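You operate a simulated robot arm through the tools that you are given. There is no shell and no other tool. Be economical: measure what you need, move in short steps, check, and stop when the job is done.

You are at the controls of a simulated robot arm. One attempt, no reset.

## Task
Put the orange gear on the blue trolley away on the low board of the grey parts shelf.

It is judged by the outcome, as a careful person would: the job done as asked, and still so three seconds after it is handed in. It fails if anything else is knocked over, pushed out of place, dropped, spilled or broken.

## Robot
A 7-joint arm with a two-finger parallel gripper on a trunk, on a base that drives. Base frame: it is fixed to the floor where the robot stands at the start and does not move with it; the origin is under the middle of the robot, x ahead of it, y to its left, z up. Readings come in mm, rad, newtons and seconds.
With the tool pointing down near the work surface it reaches from about 340 to 760 mm from the robot's upright axis, wherever it stands. Its first joint turns from -2.007 to 2.007 rad. Places, roughly: low board of the grey parts shelf [3800, 2100, 300]. Payload 3.91 kg.
The TCP is the grasp point between the finger pads, 30 mm short of the fingertips. In the tool frame z runs along the fingers and y along their closing line. The gripper opens to 110 mm. The fingers are 20 mm wide and 10 mm thick; the gripper's body (48 by 112 mm) begins 55 mm behind the TCP.
Orientation is that of the tool frame in the base frame, as a unit quaternion [w, x, y, z]. With the fingers straight down and closing along the base's y, the tool's x points along the base's -x, its y along +y and its z along -z.

## Interface
- The arm moves only by the tool step_arm. Its arguments are lists of equal length, an entry for each row: "travel": the shift along the base's x, y, z in cm, a list of three; "turn": the turn, a rotation vector about the base's x, y, z in degrees, a list of three; "claw": the opening, from 0 (shut) to 1 (fully open). In form: {"travel": [[x, y, z], ...], "turn": [[rx, ry, rz], ...], "claw": [claw, ...]}. A call has 1 to 8 rows; each row is the pose to reach, as a shift and turn from the pose commanded when the call began. A row lasts 0.2 s, in which the tool goes at most 50 mm and 0.15 rad; a call with a longer step from one row to the next is refused whole, and so is a gripper value outside its range. A pose out of reach is approached as far as the arm can. The call stops where the force on the tool passes 40 N (or 10 N more than at its start, if that is more) or the arm is blocked; 0.2 s more then pass. The fingers move at their own pace (about 108 mm/s each) and stop on an object; they squeeze with about 36 N. The grip force told is the motor's: it shows also when the fingers shut on nothing. Time passes only in rows, and 0.2 s behind the last, so rows that repeat a pose let the fingers close. It gives the time, the measured TCP pose, the force on the tool (base axes), the opening and the grip force at its end, in the units of the frame above (readings bear some noise).
- Cameras (640 x 400 px; columns grow to the right, rows downward): "scene" is now at [20.8, 111.7, 1454.9]; the picture's right is [-0.39, -0.92, 0.00], its down [-0.69, 0.29, -0.66] and it looks along [0.61, -0.26, -0.75] (base axes); focal length 278 px, centre (320, 200). "wrist" rides on the gripper at [72, 17, -103] in the tool frame; the picture's right is [-0.23, 0.97, 0.00], its down [-0.76, -0.18, -0.62] and it looks along [-0.61, -0.14, 0.78] (tool axes); focal length 222 px, centre (320, 200). There is no depth. A picture from a camera that has moved, and an enlarged one, comes with that camera's place and axes in the base frame and with its lens. The place of the scene camera against the robot may be out by one fixed shift of up to 18 mm in any direction.
- snapshot(camera): a new picture of that camera. It takes no simulated time.
- lift_body(by): slides the trunk up (or, below 0, down) by that many mm; the arm and the scene camera ride with it, the base frame stays. It gives what a move gives, with no picture.
- steer(legs): drives the robot by 1 to 6 legs, each [ahead, turn to the left] in mm and rad, along the robot's own axes; the way and the turn of a leg run together, so that a leg with both is an arc; at most 1500 mm and 3.142 rad a leg. The arm and the cameras ride along, it lands a little off, and it stops where it bumps. It gives what a move gives.
- aim_head(pan, tilt): turns the head with the scene camera to pan (to the left, within 2.705 rad either way) and tilt (down, from -0.506 to 1.204), counted from straight ahead of the robot. It gives what a move gives.
- inspect(camera, box): a new picture of the part [left, top, right, bottom] of that camera's present view, enlarged. It takes no simulated time.
- close_job(): hands the job in; it is judged then, once.

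Go step by step. Nothing tells you exact positions but the pictures and the camera data: compare them with the known pose of the tool, close in by small moves and look again before you grip or let go. The budget is 120 turns and 90 pictures, counting those below and the enlarged ones. Unless the task says otherwise, let go and move clear before handing in, and close with one line.

The tools are called after "Emit:" as name(argument=value, ...) on one line, values as JSON. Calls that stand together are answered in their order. step_arm: Moves the arm, as the interface text tells. Its arguments: {"type":"object","properties":{"travel":{"type":"array"},"turn":{"type":"array"},"claw":{"type":"array"}},"required":["travel","turn","claw"]} The other tools are called the same way: lift_body (by) slides the trunk up or down; steer (legs) drives the base; aim_head (pan, tilt) turns the head that bears the scene camera; snapshot (camera) takes a picture; inspect (camera, box) takes an enlarged picture of a part of a camera's view; close_job () hands the job in.

At the start:

```text
clock: 0.0
tool_pos: [468.7, 46.0, 960.0]
ee_rot: [0.001, 0.0, 1.0, 0.0]
wrist_force: [-0.2, -0.1, 0.7]
opening: 110.2
finger_force: 0.0
trunk travel left (down, up): [-575.0, 415.0]
robot x, y, heading: [-1.6, 4.0, 0.001]
head pan, tilt: [-0.4, 0.85]
```

scene: 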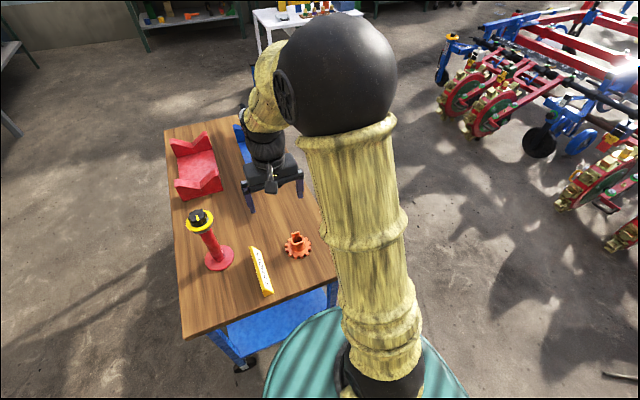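
wrist: 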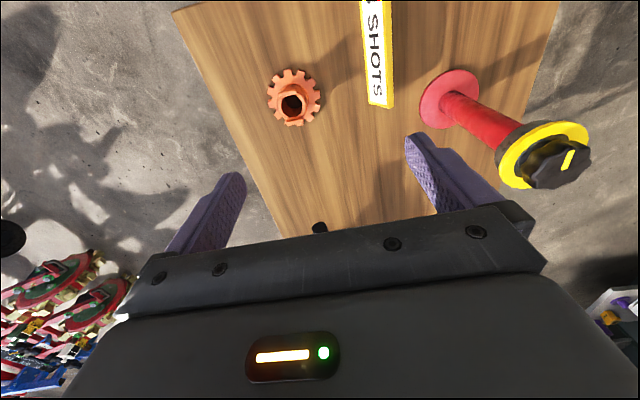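

The gear lies flat with a hub on top at roughly (480, 3) on the trolley. I'll look closer before moving.

Emit:
inspect(camera="wrist", box=[230, 50, 350, 140])

Emit:
inspect(camera="scene", box=[160, 180, 340, 310])

```text
4.44 times, centred on (290, 95) of wrist
camera zoom: at [396.2, 62.2, 1062.6], right [0.23, 0.97, 0.0], down [0.76, -0.18, 0.62], along [0.61, -0.14, -0.78], focal length 987 px, centre (453, 667)
```

zoom: 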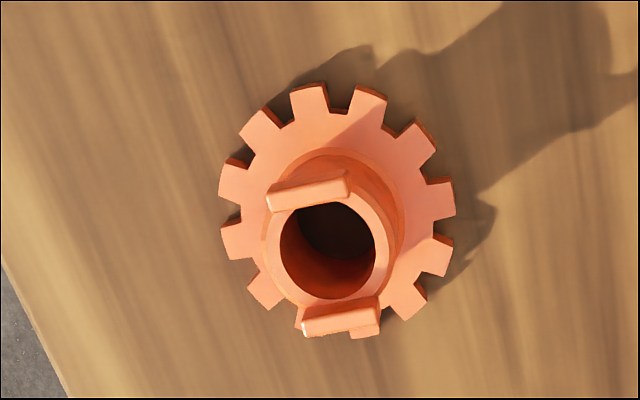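

```text
3.08 times, centred on (250, 245) of scene
camera zoom: at [20.8, 111.7, 1454.9], right [-0.39, -0.92, 0.0], down [-0.69, 0.29, -0.66], along [0.61, -0.26, -0.75], focal length 857 px, centre (535, 62)
```

zoom: 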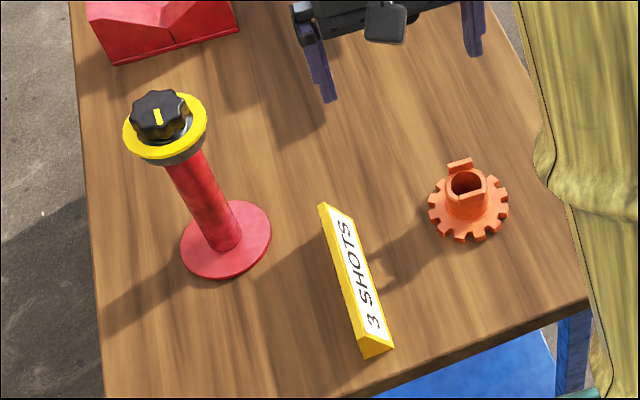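

The gear has a hub with two dogs on top. Before choosing a grip I need to see how much room the shelf has.

Emit:
aim_head(pan=0.5, tilt=0.3)

Emit:
snapshot(camera="scene")

```text
clock: 1.2
tool_pos: [469.6, 46.3, 957.9]
ee_rot: [-0.001, 0.0, 1.0, -0.001]
wrist_force: [0.2, -0.2, 0.0]
opening: 110.0
finger_force: 0.1
trunk travel left (down, up): [-575.0, 415.0]
robot x, y, heading: [0.4, -0.1, -0.003]
head pan, tilt: [0.499, 0.3]
```

```text
85 pictures are left
camera scene: at [30.9, 186.8, 1503.3], right [0.48, -0.88, 0.0], down [-0.26, -0.14, -0.96], along [0.84, 0.46, -0.3], focal length 278 px, centre (320, 200)
```

scene: 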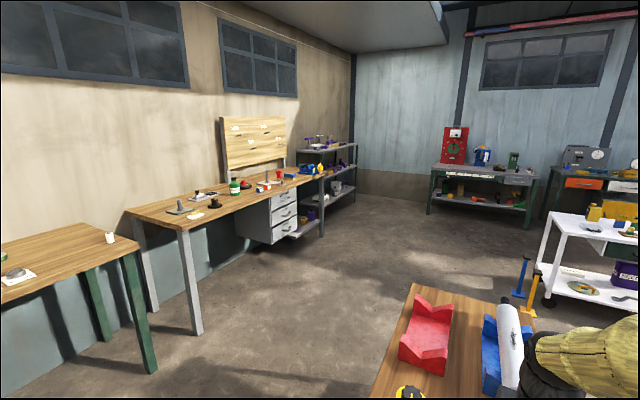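

Emit:
inspect(camera="scene", box=[270, 120, 380, 250])

Emit:
inspect(camera="scene", box=[420, 110, 640, 250])

```text
3.08 times, centred on (325, 185) of scene
camera zoom: at [30.9, 186.8, 1503.3], right [0.48, -0.88, 0.0], down [-0.26, -0.14, -0.96], along [0.84, 0.46, -0.3], focal length 857 px, centre (305, 246)
```

zoom: 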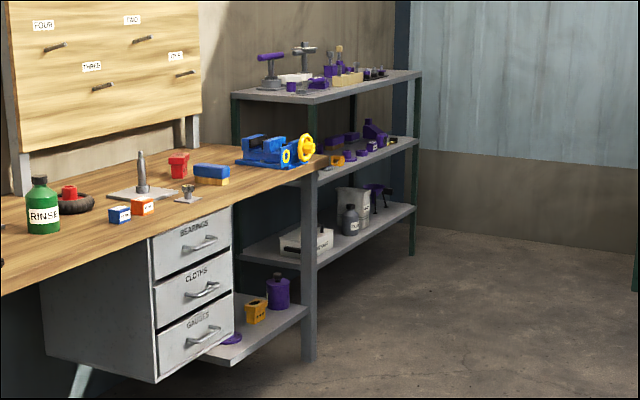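

```text
2.86 times, centred on (530, 180) of scene
camera zoom: at [30.9, 186.8, 1503.3], right [0.48, -0.88, 0.0], down [-0.26, -0.14, -0.96], along [0.84, 0.46, -0.3], focal length 796 px, centre (-280, 257)
```

zoom: 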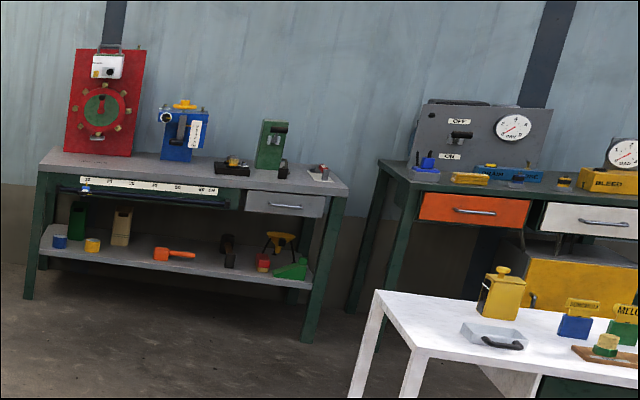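

The shelf stands along the left wall, with its open front facing -y and about 400 mm between boards, so a forward-tilted tool (about 35°) will fit. I'll back off a little for room, then hover tilted over the gear.

Emit:
steer(legs=[[-130, 0]])

Emit:
aim_head(pan=0, tilt=0.85)

Emit:
step_arm(travel=[[3, -1, 0], [6, -2, -1], [9, -3, -2], [11, -4, -4], [11, -4.3, -6]], turn=[[0, -8, 0], [0, -16, 0], [0, -24, 0], [0, -32, 0], [0, -35, 0]], claw=[0.8, 0.8, 0.8, 0.8, 0.8])

Emit:
snapshot(camera="wrist")

Emit:
snapshot(camera="scene")

```text
clock: 2.5
tool_pos: [339.6, 43.0, 959.9]
ee_rot: [0.0, 0.003, 1.0, -0.001]
wrist_force: [-0.1, -0.3, -0.3]
opening: 110.3
finger_force: 0.1
trunk travel left (down, up): [-575.0, 415.0]
robot x, y, heading: [-131.1, -1.8, -0.007]
head pan, tilt: [0.499, 0.3]
```

```text
clock: 3.5
tool_pos: [339.7, 42.3, 959.6]
ee_rot: [0.001, 0.003, 1.0, 0.0]
wrist_force: [0.3, -0.7, -0.4]
opening: 110.1
finger_force: 0.1
trunk travel left (down, up): [-575.0, 415.0]
robot x, y, heading: [-127.0, 3.4, -0.008]
head pan, tilt: [0.0, 0.85]
```

```text
clock: 4.7
tool_pos: [449.2, 0.5, 898.9]
ee_rot: [0.302, 0.003, 0.953, 0.001]
wrist_force: [-0.2, -0.2, -0.9]
opening: 88.0
finger_force: 0.1
trunk travel left (down, up): [-575.0, 415.0]
robot x, y, heading: [-131.1, -2.8, -0.007]
head pan, tilt: [0.0, 0.85]
```

```text
82 pictures are left
camera wrist: at [329.6, 17.1, 941.8], right [0.19, 0.97, 0.13], down [0.26, -0.18, 0.95], along [0.95, -0.14, -0.29], focal length 222 px, centre (320, 200)
```

wrist: 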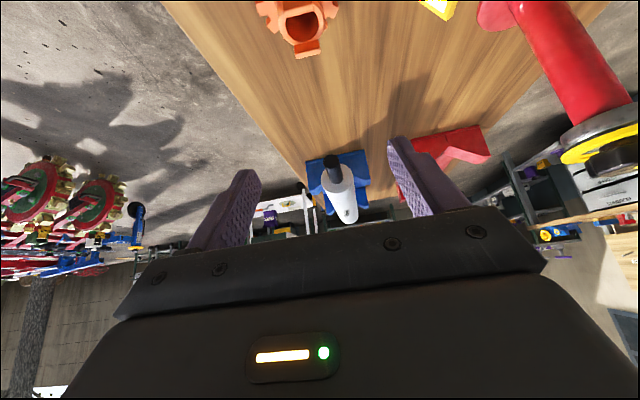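

```text
81 pictures are left
camera scene: at [-101.5, 142.3, 1455.0], right [0.0, -1.0, 0.0], down [-0.75, 0.0, -0.66], along [0.66, 0.0, -0.75], focal length 278 px, centre (320, 200)
```

scene: 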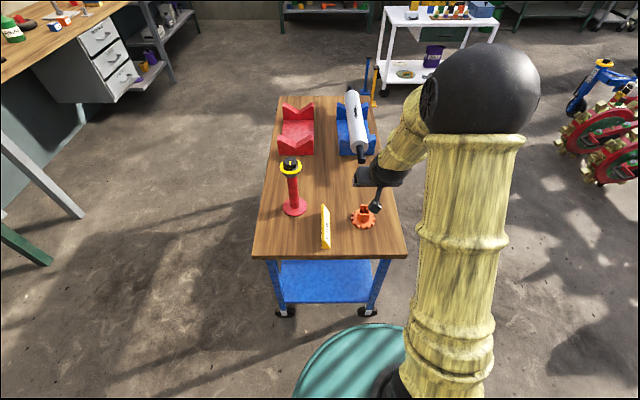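

The gear centre works out near (477, 2.5), with the hub about 40 mm tall. I'll hover closer and check alignment.

Emit:
step_arm(travel=[[1, 0.1, -4], [2.2, 0.2, -8], [2.2, 0.2, -10.5]], turn=[[0, 0, 0], [0, 0, 0], [0, 0, 0]], claw=[0.8, 0.8, 0.8])

Emit:
snapshot(camera="wrist")

Emit:
inspect(camera="scene", box=[280, 150, 420, 250])

```text
clock: 5.5
tool_pos: [473.4, 0.1, 795.2]
ee_rot: [0.301, 0.002, 0.954, 0.001]
wrist_force: [0.2, 0.0, -0.4]
opening: 87.8
finger_force: 0.1
trunk travel left (down, up): [-575.0, 415.0]
robot x, y, heading: [-129.3, -2.7, -0.002]
head pan, tilt: [0.0, 0.85]
```

```text
80 pictures are left
camera wrist: at [354.0, 17.9, 837.0], right [0.19, 0.97, 0.13], down [0.27, -0.18, 0.95], along [0.95, -0.14, -0.29], focal length 222 px, centre (320, 200)
```

wrist: 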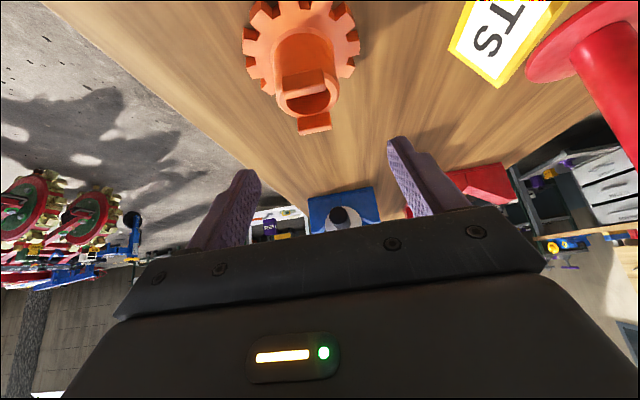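

```text
4.00 times, centred on (350, 200) of scene
camera zoom: at [-101.5, 142.4, 1455.0], right [0.0, -1.0, 0.0], down [-0.75, 0.0, -0.66], along [0.66, 0.0, -0.75], focal length 1114 px, centre (200, 200)
```

zoom: 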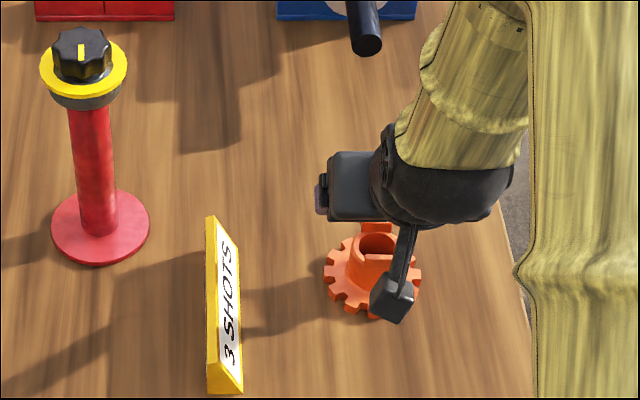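

The fingers straddle the hub in y, and the hub top is near z ≈ 727. I'll descend in two parts and look.

Emit:
step_arm(travel=[[0, 0.1, -3], [0, 0.1, -5]], turn=[[0, 0, 0], [0, 0, 0]], claw=[0.8, 0.8])

Emit:
snapshot(camera="wrist")

Emit:
inspect(camera="scene", box=[280, 150, 420, 250])

```text
clock: 6.0
tool_pos: [469.9, 2.1, 743.6]
ee_rot: [0.3, 0.002, 0.954, 0.001]
wrist_force: [0.3, 0.4, -1.0]
opening: 87.8
finger_force: 0.1
trunk travel left (down, up): [-575.0, 415.0]
robot x, y, heading: [-128.1, 2.8, -0.008]
head pan, tilt: [0.0, 0.85]
```

```text
78 pictures are left
camera wrist: at [351.5, 19.6, 787.2], right [0.19, 0.97, 0.13], down [0.27, -0.18, 0.95], along [0.95, -0.14, -0.29], focal length 222 px, centre (320, 200)
```

wrist: 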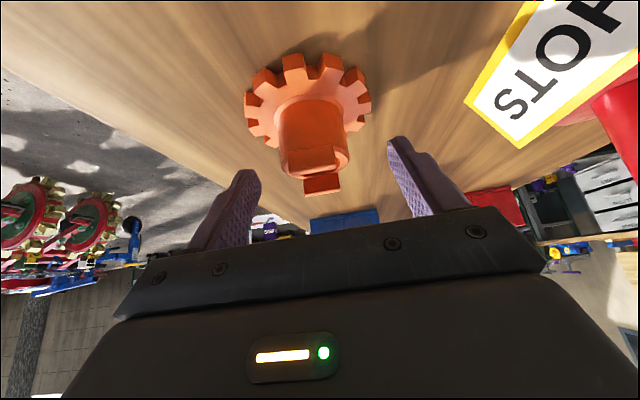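

```text
4.00 times, centred on (350, 200) of scene
camera zoom: at [-101.3, 142.4, 1454.9], right [0.0, -1.0, 0.0], down [-0.75, 0.0, -0.66], along [0.66, 0.0, -0.75], focal length 1114 px, centre (200, 200)
```

zoom: 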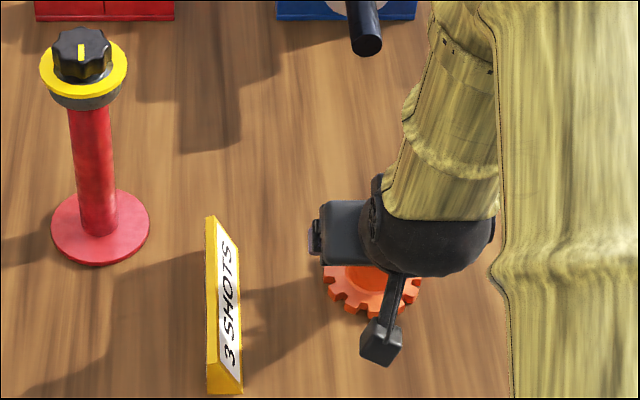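

Aligned: the gear is at about (474, 3). I'll lower the last 17 mm and close.

Emit:
step_arm(travel=[[0, 0.05, -1.7], [0, 0.05, -1.7]], turn=[[0, 0, 0], [0, 0, 0]], claw=[0.8, 0.8])

Emit:
snapshot(camera="wrist")

```text
clock: 6.7
tool_pos: [470.5, 3.2, 725.8]
ee_rot: [0.3, 0.002, 0.954, 0.001]
wrist_force: [-0.1, 0.4, -0.5]
opening: 88.2
finger_force: 0.0
trunk travel left (down, up): [-575.0, 415.0]
robot x, y, heading: [-130.1, 2.3, -0.004]
head pan, tilt: [0.0, 0.85]
```

```text
76 pictures are left
camera wrist: at [350.9, 20.2, 769.7], right [0.19, 0.97, 0.13], down [0.27, -0.18, 0.95], along [0.95, -0.14, -0.29], focal length 222 px, centre (320, 200)
```

wrist: 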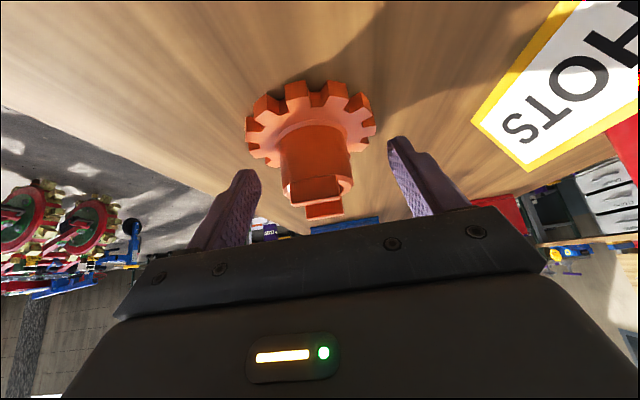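

The pads flank the hub, so I'll close.

Emit:
step_arm(travel=[[0, 0, 0], [0, 0, 0], [0, 0, 0], [0, 0, 0]], turn=[[0, 0, 0], [0, 0, 0], [0, 0, 0], [0, 0, 0]], claw=[0.6, 0.3, 0, 0])

Emit:
snapshot(camera="wrist")

```text
clock: 7.7
tool_pos: [469.1, 1.0, 724.9]
ee_rot: [0.3, 0.001, 0.954, 0.002]
wrist_force: [0.6, -3.5, 2.0]
opening: 42.3
finger_force: 35.9
trunk travel left (down, up): [-575.0, 415.0]
robot x, y, heading: [-128.6, 0.1, -0.005]
head pan, tilt: [0.0, 0.85]
```

```text
75 pictures are left
camera wrist: at [350.7, 19.8, 770.0], right [0.19, 0.97, 0.13], down [0.27, -0.18, 0.95], along [0.95, -0.14, -0.29], focal length 222 px, centre (320, 200)
```

wrist: 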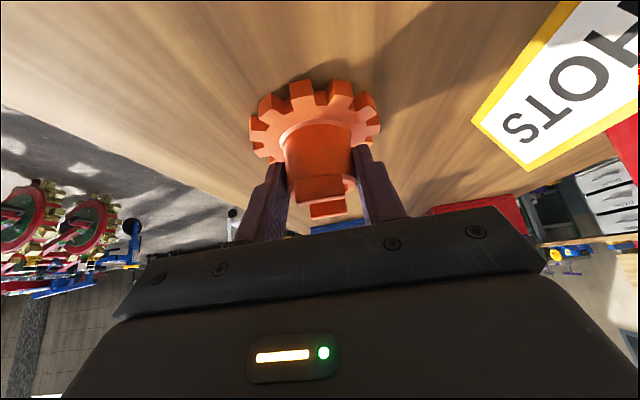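

Gripped at 42 mm. With the tool at z ≈ 725.5, the gear's bottom is about 45 mm below the TCP; now I'll lift.

Emit:
step_arm(travel=[[0, 0, 2], [0, 0, 6], [0, 0, 10], [0, 0, 14], [0, 0, 17]], turn=[[0, 0, 0], [0, 0, 0], [0, 0, 0], [0, 0, 0], [0, 0, 0]], claw=[0, 0, 0, 0, 0])

Emit:
snapshot(camera="wrist")

Emit:
aim_head(pan=2.5, tilt=0.5)

Emit:
snapshot(camera="scene")

Emit:
aim_head(pan=1.2, tilt=0.5)

Emit:
snapshot(camera="scene")

```text
clock: 8.8
tool_pos: [471.6, 2.7, 898.2]
ee_rot: [0.3, 0.003, 0.954, 0.001]
wrist_force: [0.6, -0.4, -5.7]
opening: 42.5
finger_force: 35.9
trunk travel left (down, up): [-575.0, 415.0]
robot x, y, heading: [-127.9, 1.1, -0.005]
head pan, tilt: [0.0, 0.85]
```

```text
74 pictures are left
camera wrist: at [351.8, 19.2, 941.0], right [0.19, 0.97, 0.13], down [0.27, -0.18, 0.95], along [0.94, -0.14, -0.29], focal length 222 px, centre (320, 200)
```

wrist: 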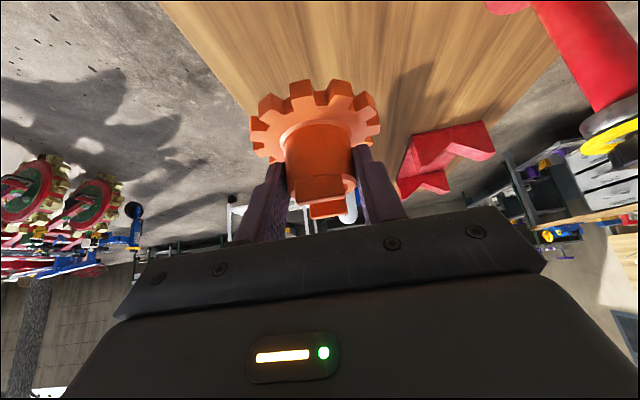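

```text
clock: 11.1
tool_pos: [472.2, 2.8, 896.4]
ee_rot: [0.301, 0.002, 0.954, 0.001]
wrist_force: [-0.4, -0.2, -5.5]
opening: 42.3
finger_force: 36.4
trunk travel left (down, up): [-575.0, 415.0]
robot x, y, heading: [-128.9, -0.3, -0.005]
head pan, tilt: [2.499, 0.499]
```

```text
73 pictures are left
camera scene: at [-251.9, 197.6, 1485.0], right [0.6, 0.8, 0.0], down [0.38, -0.29, -0.88], along [-0.7, 0.53, -0.48], focal length 278 px, centre (320, 200)
```

scene: 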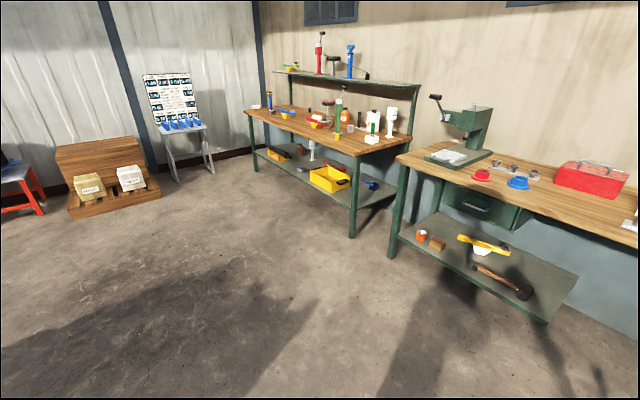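

```text
clock: 12.6
tool_pos: [470.7, 1.7, 897.2]
ee_rot: [0.301, 0.002, 0.954, 0.001]
wrist_force: [-0.2, -0.5, -5.7]
opening: 42.6
finger_force: 36.2
trunk travel left (down, up): [-575.0, 415.0]
robot x, y, heading: [-130.6, 3.2, -0.007]
head pan, tilt: [1.201, 0.499]
```

```text
72 pictures are left
camera scene: at [-146.1, 227.4, 1484.9], right [0.93, -0.37, 0.0], down [-0.18, -0.45, -0.88], along [0.32, 0.82, -0.48], focal length 278 px, centre (320, 200)
```

scene: 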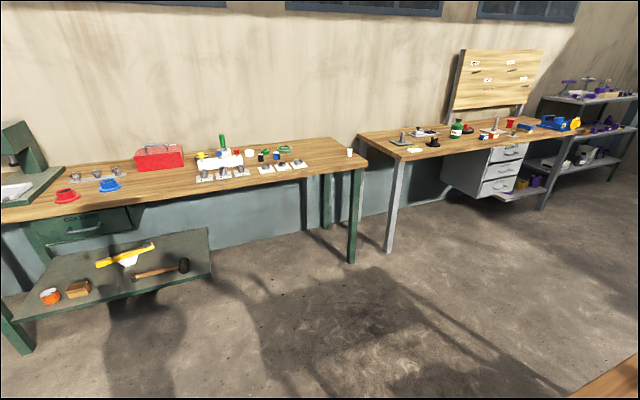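

The gear is held firmly and the aisle looks clear. I'll back away, go round the trolley's left side and drive up the aisle.

Emit:
steer(legs=[[-450, 0], [0, 1.575], [900, 0], [0, -1.57], [1500, 0], [1500, 0]])

Emit:
aim_head(pan=0.6, tilt=0.5)

Emit:
snapshot(camera="scene")

Emit:
snapshot(camera="wrist")

```text
clock: 41.2
tool_pos: [2997.8, 985.7, 897.0]
ee_rot: [0.3, -0.013, 0.954, 0.005]
wrist_force: [0.5, 0.8, -5.1]
opening: 42.1
finger_force: 35.8
trunk travel left (down, up): [-575.0, 415.0]
robot x, y, heading: [2400.2, 964.9, 0.027]
head pan, tilt: [1.201, 0.499]
```

```text
clock: 42.2
tool_pos: [2997.6, 983.5, 897.7]
ee_rot: [0.3, -0.011, 0.954, 0.005]
wrist_force: [0.8, 0.2, -5.3]
opening: 42.1
finger_force: 36.7
trunk travel left (down, up): [-575.0, 415.0]
robot x, y, heading: [2396.0, 965.8, 0.028]
head pan, tilt: [0.6, 0.499]
```

```text
71 pictures are left
camera scene: at [2416.9, 1158.4, 1484.9], right [0.59, -0.81, 0.0], down [-0.39, -0.28, -0.88], along [0.71, 0.51, -0.48], focal length 278 px, centre (320, 200)
```

scene: 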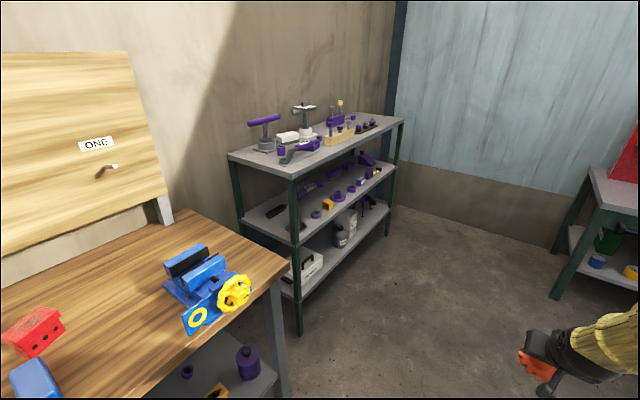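

```text
70 pictures are left
camera wrist: at [2878.6, 997.9, 940.4], right [0.16, 0.98, 0.13], down [0.27, -0.17, 0.95], along [0.95, -0.12, -0.29], focal length 222 px, centre (320, 200)
```

wrist: 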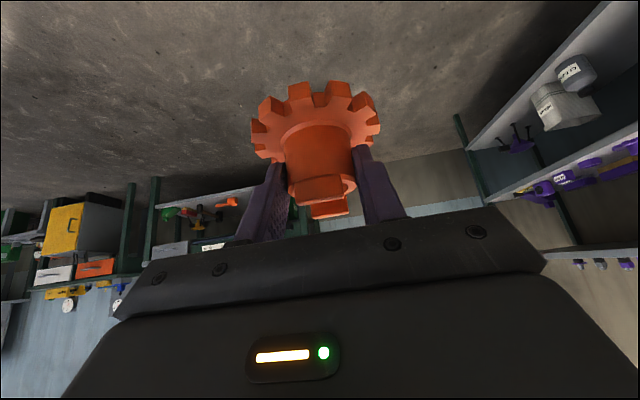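

The shelf spans x ≈ 3210–4430 with its front at y ≈ 1868. I'll drive to stand in front of its middle, facing it, and look at the low board.

Emit:
steer(legs=[[1400, -0.03], [0, 1.571]])

Emit:
lift_body(by=-330)

Emit:
aim_head(pan=0, tilt=0.65)

Emit:
snapshot(camera="scene")

Emit:
snapshot(camera="wrist")

```text
clock: 53.1
tool_pos: [3779.9, 1583.9, 896.7]
ee_rot: [-0.208, 0.684, -0.665, -0.216]
wrist_force: [-0.5, 0.1, -4.9]
opening: 42.1
finger_force: 35.9
trunk travel left (down, up): [-575.0, 415.0]
robot x, y, heading: [3798.5, 984.0, 1.592]
head pan, tilt: [0.6, 0.499]
```

```text
clock: 56.3
tool_pos: [3779.5, 1584.1, 567.1]
ee_rot: [-0.208, 0.683, -0.666, -0.216]
wrist_force: [0.7, -0.2, -5.2]
opening: 42.3
finger_force: 36.0
trunk travel left (down, up): [-245.0, 745.0]
robot x, y, heading: [3800.6, 979.0, 1.597]
head pan, tilt: [0.6, 0.499]
```

```text
clock: 57.3
tool_pos: [3778.6, 1584.4, 566.2]
ee_rot: [-0.208, 0.684, -0.666, -0.215]
wrist_force: [-0.2, -0.1, -5.0]
opening: 42.2
finger_force: 35.9
trunk travel left (down, up): [-245.0, 745.0]
robot x, y, heading: [3796.8, 980.5, 1.594]
head pan, tilt: [0.0, 0.649]
```

```text
69 pictures are left
camera scene: at [3654.0, 996.9, 1141.5], right [1.0, 0.03, 0.0], down [0.02, -0.6, -0.8], along [-0.02, 0.8, -0.6], focal length 278 px, centre (320, 200)
```

scene: 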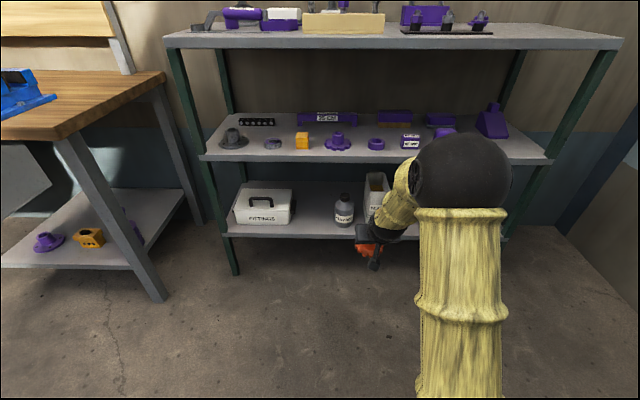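

```text
68 pictures are left
camera wrist: at [3765.3, 1465.4, 610.3], right [-0.98, 0.16, 0.13], down [0.17, 0.27, 0.95], along [0.12, 0.95, -0.29], focal length 222 px, centre (320, 200)
```

wrist: 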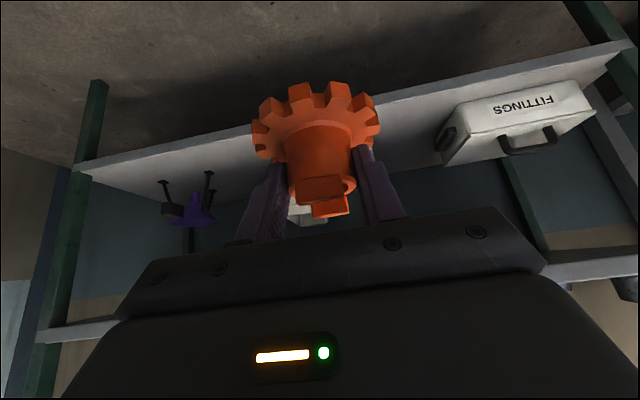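

The low board has a gap between the FITTINGS box and the grey bottle, around x ≈ 3595. I'll look closer there.

Emit:
inspect(camera="scene", box=[200, 150, 420, 287])

Emit:
step_arm(travel=[[0, 4, 0], [0, 8, 0], [0, 11, 0]], turn=[[0, 0, 0], [0, 0, 0], [0, 0, 0]], claw=[0, 0, 0])

Emit:
snapshot(camera="scene")

```text
2.91 times, centred on (310, 218) of scene
camera zoom: at [3654.0, 996.9, 1141.5], right [1.0, 0.03, 0.0], down [0.02, -0.6, -0.8], along [-0.02, 0.8, -0.6], focal length 810 px, centre (349, 146)
```

zoom: 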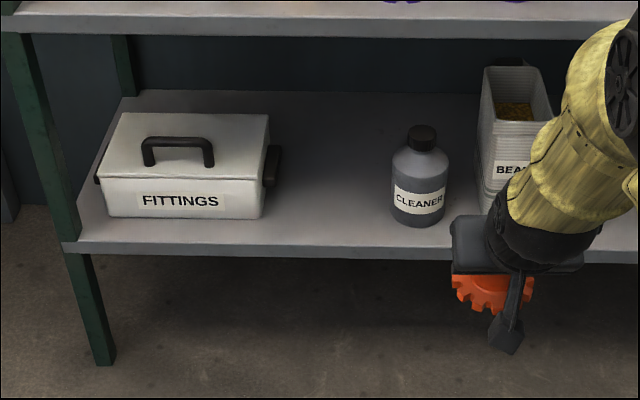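

```text
clock: 58.1
tool_pos: [3778.2, 1694.1, 568.9]
ee_rot: [-0.208, 0.683, -0.666, -0.216]
wrist_force: [0.7, 0.3, -4.7]
opening: 42.2
finger_force: 35.9
trunk travel left (down, up): [-245.0, 745.0]
robot x, y, heading: [3798.7, 987.7, 1.602]
head pan, tilt: [0.0, 0.649]
```

```text
66 pictures are left
camera scene: at [3654.0, 996.9, 1141.5], right [1.0, 0.03, 0.0], down [0.02, -0.6, -0.8], along [-0.02, 0.8, -0.61], focal length 278 px, centre (320, 200)
```

scene: 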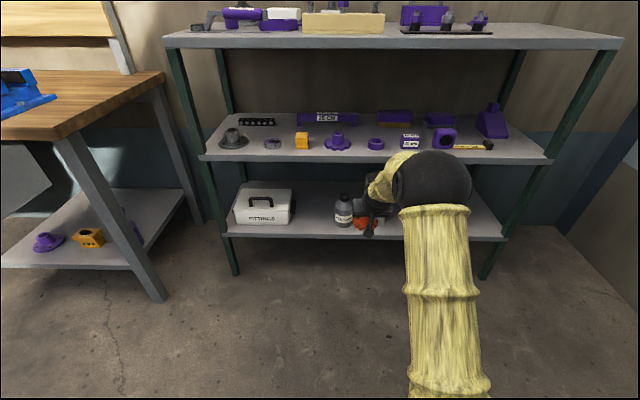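

The slot lies between about x = 3535 and 3696, so I'm aiming at x ≈ 3610 just inside the front edge. I'll turn slightly towards it, lower the trunk, and look from in front.

Emit:
steer(legs=[[0, 0.166]])

Emit:
lift_body(by=-180)

Emit:
snapshot(camera="scene")

Emit:
snapshot(camera="wrist")

```text
clock: 59.2
tool_pos: [3661.2, 1680.8, 569.4]
ee_rot: [-0.189, 0.737, -0.607, -0.232]
wrist_force: [-0.4, -0.2, -6.0]
opening: 41.9
finger_force: 35.9
trunk travel left (down, up): [-245.0, 745.0]
robot x, y, heading: [3798.4, 986.5, 1.765]
head pan, tilt: [0.0, 0.649]
```

```text
clock: 61.2
tool_pos: [3662.6, 1680.4, 386.9]
ee_rot: [-0.19, 0.736, -0.607, -0.233]
wrist_force: [0.4, -0.3, -4.6]
opening: 42.3
finger_force: 36.3
trunk travel left (down, up): [-65.0, 925.0]
robot x, y, heading: [3798.0, 985.8, 1.767]
head pan, tilt: [0.0, 0.649]
```

```text
65 pictures are left
camera scene: at [3652.3, 971.1, 961.5], right [0.98, 0.19, 0.0], down [0.12, -0.59, -0.8], along [-0.15, 0.78, -0.61], focal length 278 px, centre (320, 200)
```

scene: 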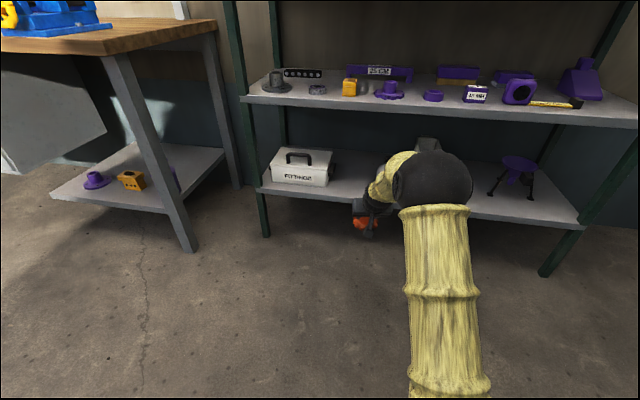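

```text
64 pictures are left
camera wrist: at [3667.5, 1561.1, 431.7], right [-0.99, 0.0, 0.13], down [0.13, 0.3, 0.95], along [-0.04, 0.95, -0.29], focal length 222 px, centre (320, 200)
```

wrist: 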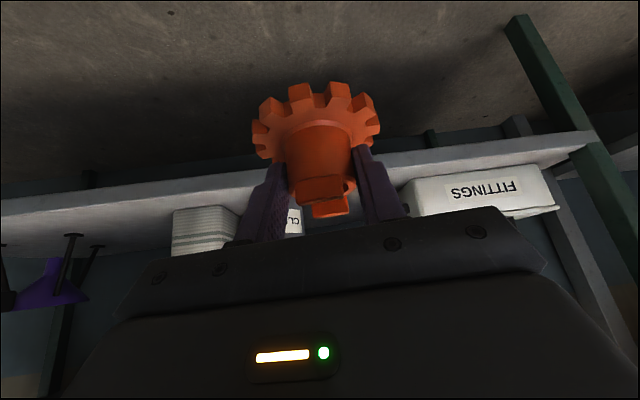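

I'll enlarge the wrist view to pin down the slot and front edge.

Emit:
inspect(camera="wrist", box=[160, 110, 600, 270])

Emit:
inspect(camera="scene", box=[240, 130, 400, 250])

```text
1.45 times, centred on (380, 190) of wrist
camera zoom: at [3667.5, 1561.1, 431.7], right [-0.99, 0.0, 0.13], down [0.13, 0.3, 0.95], along [-0.04, 0.95, -0.29], focal length 323 px, centre (233, 214)
```

zoom: 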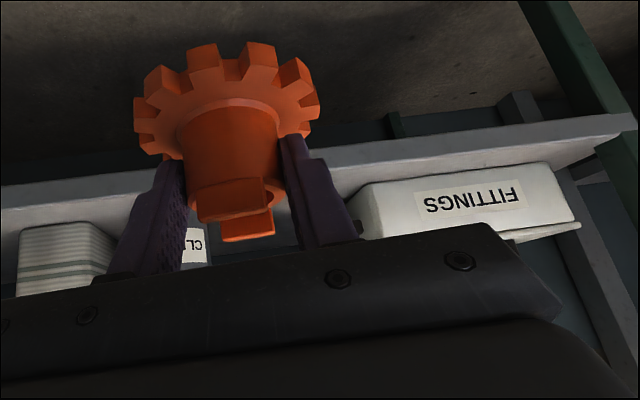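

```text
3.33 times, centred on (320, 190) of scene
camera zoom: at [3652.3, 971.1, 961.5], right [0.98, 0.19, 0.0], down [0.12, -0.59, -0.8], along [-0.15, 0.78, -0.61], focal length 928 px, centre (320, 233)
```

zoom: 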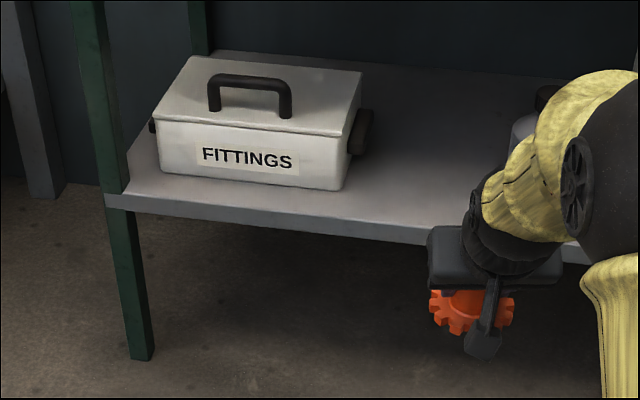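

The slot centre is x ≈ 3605 and the front edge y ≈ 1855–1868; the gear's bottom clears the board by about 30 mm. I'll drive ahead 190 mm and look.

Emit:
steer(legs=[[190, 0]])

Emit:
snapshot(camera="wrist")

Emit:
snapshot(camera="scene")

```text
clock: 62.8
tool_pos: [3621.4, 1872.4, 388.5]
ee_rot: [-0.19, 0.736, -0.607, -0.233]
wrist_force: [0.6, 0.8, -5.1]
opening: 42.0
finger_force: 36.0
trunk travel left (down, up): [-65.0, 925.0]
robot x, y, heading: [3761.4, 1177.2, 1.768]
head pan, tilt: [0.0, 0.649]
```

```text
61 pictures are left
camera wrist: at [3627.8, 1752.9, 431.7], right [-0.99, -0.01, 0.13], down [0.12, 0.3, 0.95], along [-0.04, 0.95, -0.29], focal length 222 px, centre (320, 200)
```

wrist: 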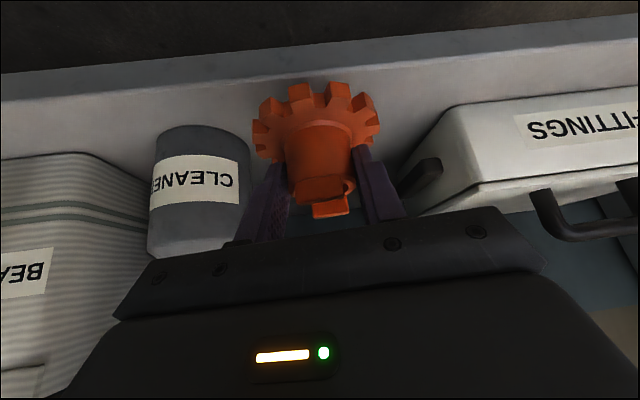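

```text
60 pictures are left
camera scene: at [3614.4, 1162.8, 961.5], right [0.98, 0.2, 0.0], down [0.12, -0.59, -0.8], along [-0.16, 0.78, -0.61], focal length 278 px, centre (320, 200)
```

scene: 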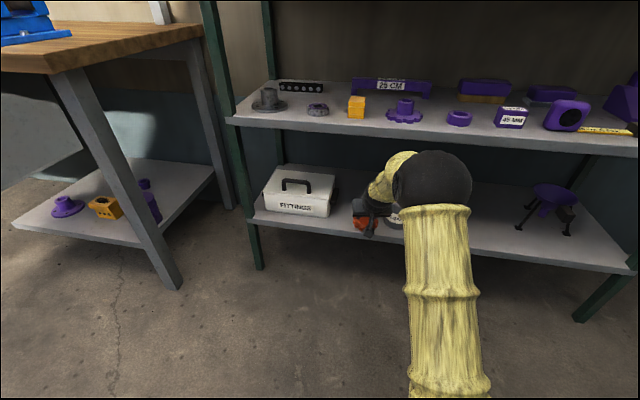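

The front edge is at y ≈ 1867, the bottle's edge at x ≈ 3678 and the box handle at about 3510. I'll shift the tool to (3594, 1926) at this height and check.

Emit:
step_arm(travel=[[-1.4, 2.7, 0], [-2.7, 5.4, 0], [-2.7, 5.4, -1.5]], turn=[[0, 0, 0], [0, 0, 0], [0, 0, 0]], claw=[0, 0, 0])

Emit:
snapshot(camera="wrist")

Emit:
inspect(camera="scene", box=[240, 130, 480, 270])

```text
clock: 63.6
tool_pos: [3594.5, 1927.6, 370.8]
ee_rot: [-0.189, 0.737, -0.606, -0.233]
wrist_force: [0.0, -0.2, -5.3]
opening: 42.4
finger_force: 36.0
trunk travel left (down, up): [-65.0, 925.0]
robot x, y, heading: [3764.3, 1179.4, 1.765]
head pan, tilt: [0.0, 0.649]
```

```text
59 pictures are left
camera wrist: at [3600.8, 1807.8, 414.7], right [-0.99, -0.01, 0.13], down [0.12, 0.3, 0.95], along [-0.04, 0.95, -0.29], focal length 222 px, centre (320, 200)
```

wrist: 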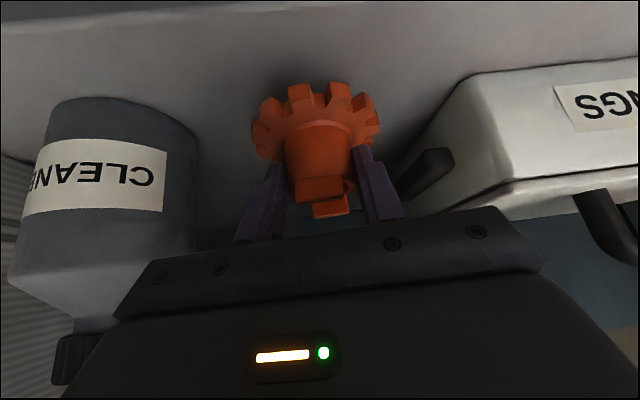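

```text
2.67 times, centred on (360, 200) of scene
camera zoom: at [3614.4, 1162.7, 961.5], right [0.98, 0.2, 0.0], down [0.12, -0.59, -0.8], along [-0.16, 0.78, -0.61], focal length 743 px, centre (213, 200)
```

zoom: 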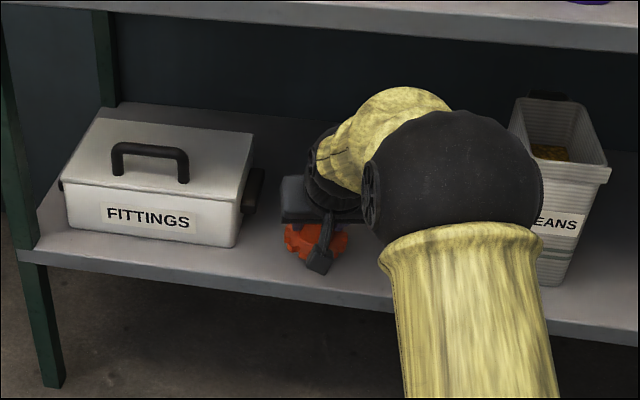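

The gear is over the board with clear space around. I'll lower in small steps towards contact (expected near z ≈ 347).

Emit:
step_arm(travel=[[0, 0, -0.6], [0, 0, -1.2], [0, 0, -1.7], [0, 0, -2.0]], turn=[[0, 0, 0], [0, 0, 0], [0, 0, 0], [0, 0, 0]], claw=[0, 0, 0, 0])

Emit:
snapshot(camera="wrist")

```text
clock: 64.6
tool_pos: [3594.6, 1926.3, 351.7]
ee_rot: [-0.189, 0.737, -0.606, -0.232]
wrist_force: [0.5, -0.3, -5.3]
opening: 42.4
finger_force: 36.0
trunk travel left (down, up): [-65.0, 925.0]
robot x, y, heading: [3764.6, 1175.1, 1.765]
head pan, tilt: [0.0, 0.649]
```

```text
57 pictures are left
camera wrist: at [3600.4, 1806.8, 395.7], right [-0.99, -0.01, 0.13], down [0.12, 0.3, 0.95], along [-0.04, 0.95, -0.3], focal length 222 px, centre (320, 200)
```

wrist: 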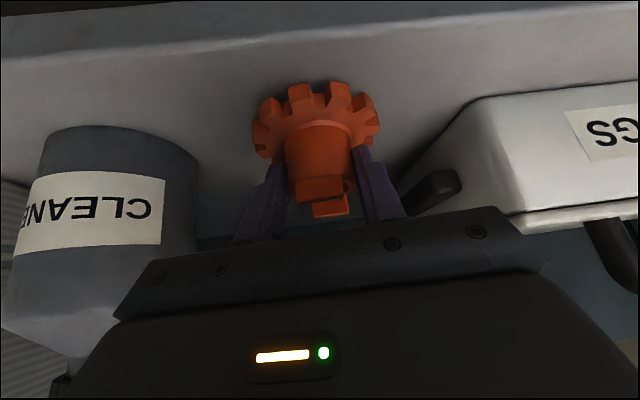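

Emit:
step_arm(travel=[[0, 0, -0.15], [0, 0, -0.3], [0, 0, -0.4], [0, 0, -0.4]], turn=[[0, 0, 0], [0, 0, 0], [0, 0, 0], [0, 0, 0]], claw=[0, 0, 0, 0])

```text
clock: 65.6
tool_pos: [3595.0, 1926.9, 349.0]
ee_rot: [-0.19, 0.736, -0.607, -0.232]
wrist_force: [0.5, -0.7, -5.7]
opening: 42.2
finger_force: 35.7
trunk travel left (down, up): [-65.0, 925.0]
robot x, y, heading: [3762.2, 1176.7, 1.764]
head pan, tilt: [0.0, 0.649]
```

No contact yet, so I'll keep going by small steps.

Emit:
step_arm(travel=[[0, 0, -0.1], [0, 0, -0.2], [0, 0, -0.2]], turn=[[0, 0, 0], [0, 0, 0], [0, 0, 0]], claw=[0, 0, 0])

Emit:
step_arm(travel=[[0, 0, -0.1], [0, 0, -0.2], [0, 0, -0.2]], turn=[[0, 0, 0], [0, 0, 0], [0, 0, 0]], claw=[0, 0, 0])

Emit:
inspect(camera="wrist", box=[220, 50, 420, 175])

```text
clock: 66.4
tool_pos: [3595.3, 1925.3, 348.3]
ee_rot: [-0.19, 0.737, -0.606, -0.234]
wrist_force: [-0.1, -0.8, 0.3]
opening: 42.2
finger_force: 35.6
trunk travel left (down, up): [-65.0, 925.0]
robot x, y, heading: [3761.4, 1173.4, 1.771]
head pan, tilt: [0.0, 0.649]
```

```text
clock: 67.2
tool_pos: [3595.8, 1926.1, 347.8]
ee_rot: [-0.191, 0.736, -0.606, -0.234]
wrist_force: [-0.6, 3.1, 2.5]
opening: 42.3
finger_force: 36.0
trunk travel left (down, up): [-65.0, 925.0]
robot x, y, heading: [3764.3, 1175.9, 1.765]
head pan, tilt: [0.0, 0.649]
```

```text
3.20 times, centred on (320, 112) of wrist
camera zoom: at [3601.9, 1806.7, 390.8], right [-0.99, -0.01, 0.13], down [0.13, 0.3, 0.95], along [-0.04, 0.96, -0.29], focal length 711 px, centre (320, 480)
```

zoom: 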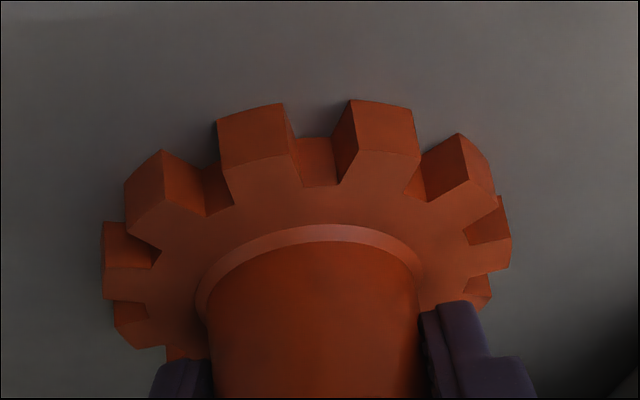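

The force shows the gear's weight is now on the board. I'll open the fingers moderately.

Emit:
step_arm(travel=[[0, 0, 0], [0, 0, 0], [0, 0, 0]], turn=[[0, 0, 0], [0, 0, 0], [0, 0, 0]], claw=[0.5, 0.62, 0.62])

Emit:
snapshot(camera="wrist")

```text
clock: 68.0
tool_pos: [3594.9, 1926.9, 346.0]
ee_rot: [-0.189, 0.736, -0.607, -0.232]
wrist_force: [-0.6, -0.1, 0.1]
opening: 68.3
finger_force: 0.1
trunk travel left (down, up): [-65.0, 925.0]
robot x, y, heading: [3761.2, 1177.6, 1.764]
head pan, tilt: [0.0, 0.649]
```

```text
55 pictures are left
camera wrist: at [3601.9, 1806.3, 390.1], right [-0.99, -0.01, 0.13], down [0.13, 0.3, 0.95], along [-0.04, 0.95, -0.29], focal length 222 px, centre (320, 200)
```

wrist: 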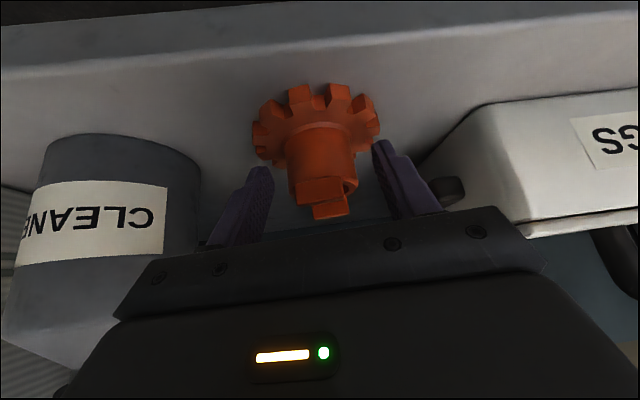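

Released, with the gear standing flat. I'll withdraw along the tool axis, then back off.

Emit:
step_arm(travel=[[0.2, -1.1, 1.6], [0.45, -2.2, 3.3], [0.7, -3.4, 5], [1.2, -6, 7], [2, -10, 8], [2.8, -14, 8]], turn=[[0, 0, 0], [0, 0, 0], [0, 0, 0], [0, 0, 0], [0, 0, 0], [0, 0, 0]], claw=[0.62, 0.62, 0.62, 0.62, 0.62, 0.62])

Emit:
steer(legs=[[-350, 0]])

Emit:
snapshot(camera="wrist")

Emit:
snapshot(camera="scene")

```text
clock: 69.4
tool_pos: [3622.9, 1787.5, 424.8]
ee_rot: [-0.189, 0.736, -0.607, -0.232]
wrist_force: [0.1, 0.0, -0.1]
opening: 68.2
finger_force: 0.0
trunk travel left (down, up): [-65.0, 925.0]
robot x, y, heading: [3760.4, 1175.8, 1.768]
head pan, tilt: [0.0, 0.649]
```

```text
clock: 71.7
tool_pos: [3696.9, 1443.8, 426.6]
ee_rot: [-0.191, 0.733, -0.61, -0.231]
wrist_force: [-0.5, 0.4, 0.1]
opening: 68.3
finger_force: 0.0
trunk travel left (down, up): [-65.0, 925.0]
robot x, y, heading: [3828.0, 826.8, 1.755]
head pan, tilt: [0.0, 0.649]
```

```text
54 pictures are left
camera wrist: at [3702.3, 1323.3, 468.8], right [-0.99, 0.01, 0.13], down [0.13, 0.3, 0.95], along [-0.03, 0.96, -0.29], focal length 222 px, centre (320, 200)
```

wrist: 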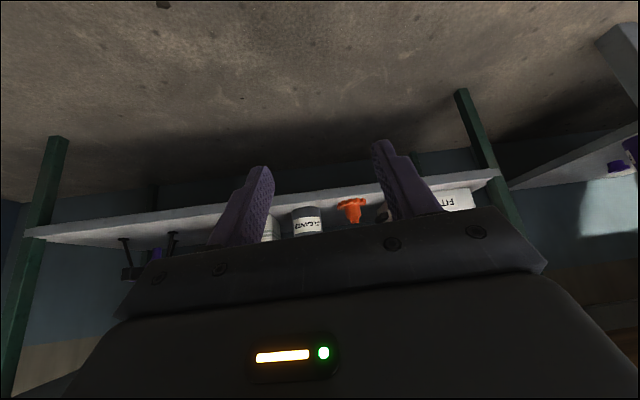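

```text
53 pictures are left
camera scene: at [3681.3, 817.6, 961.5], right [0.98, 0.18, 0.0], down [0.11, -0.59, -0.8], along [-0.15, 0.78, -0.6], focal length 278 px, centre (320, 200)
```

scene: 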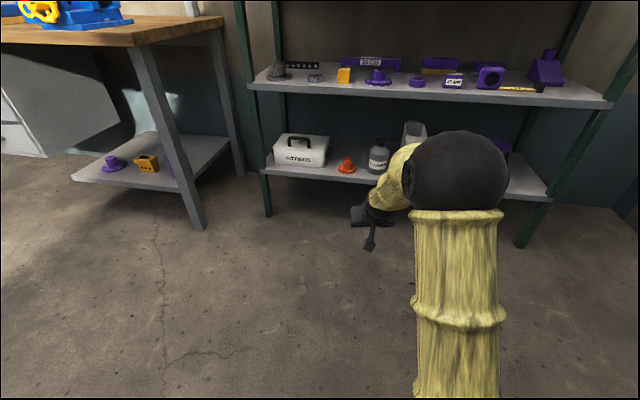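

The gear stands flat on the low board between the FITTINGS box and the bottle, nothing else on the shelf has moved, and the arm is clear, so I'm handing in.

Emit:
close_job()

```text
The job is handed in.
```

The orange gear is off the blue trolley and flat on the low board of the grey parts shelf, between the FITTINGS box and the cleaner bottle. I let go, moved the arm clear and handed the job in; nothing else was knocked or moved that I could see.
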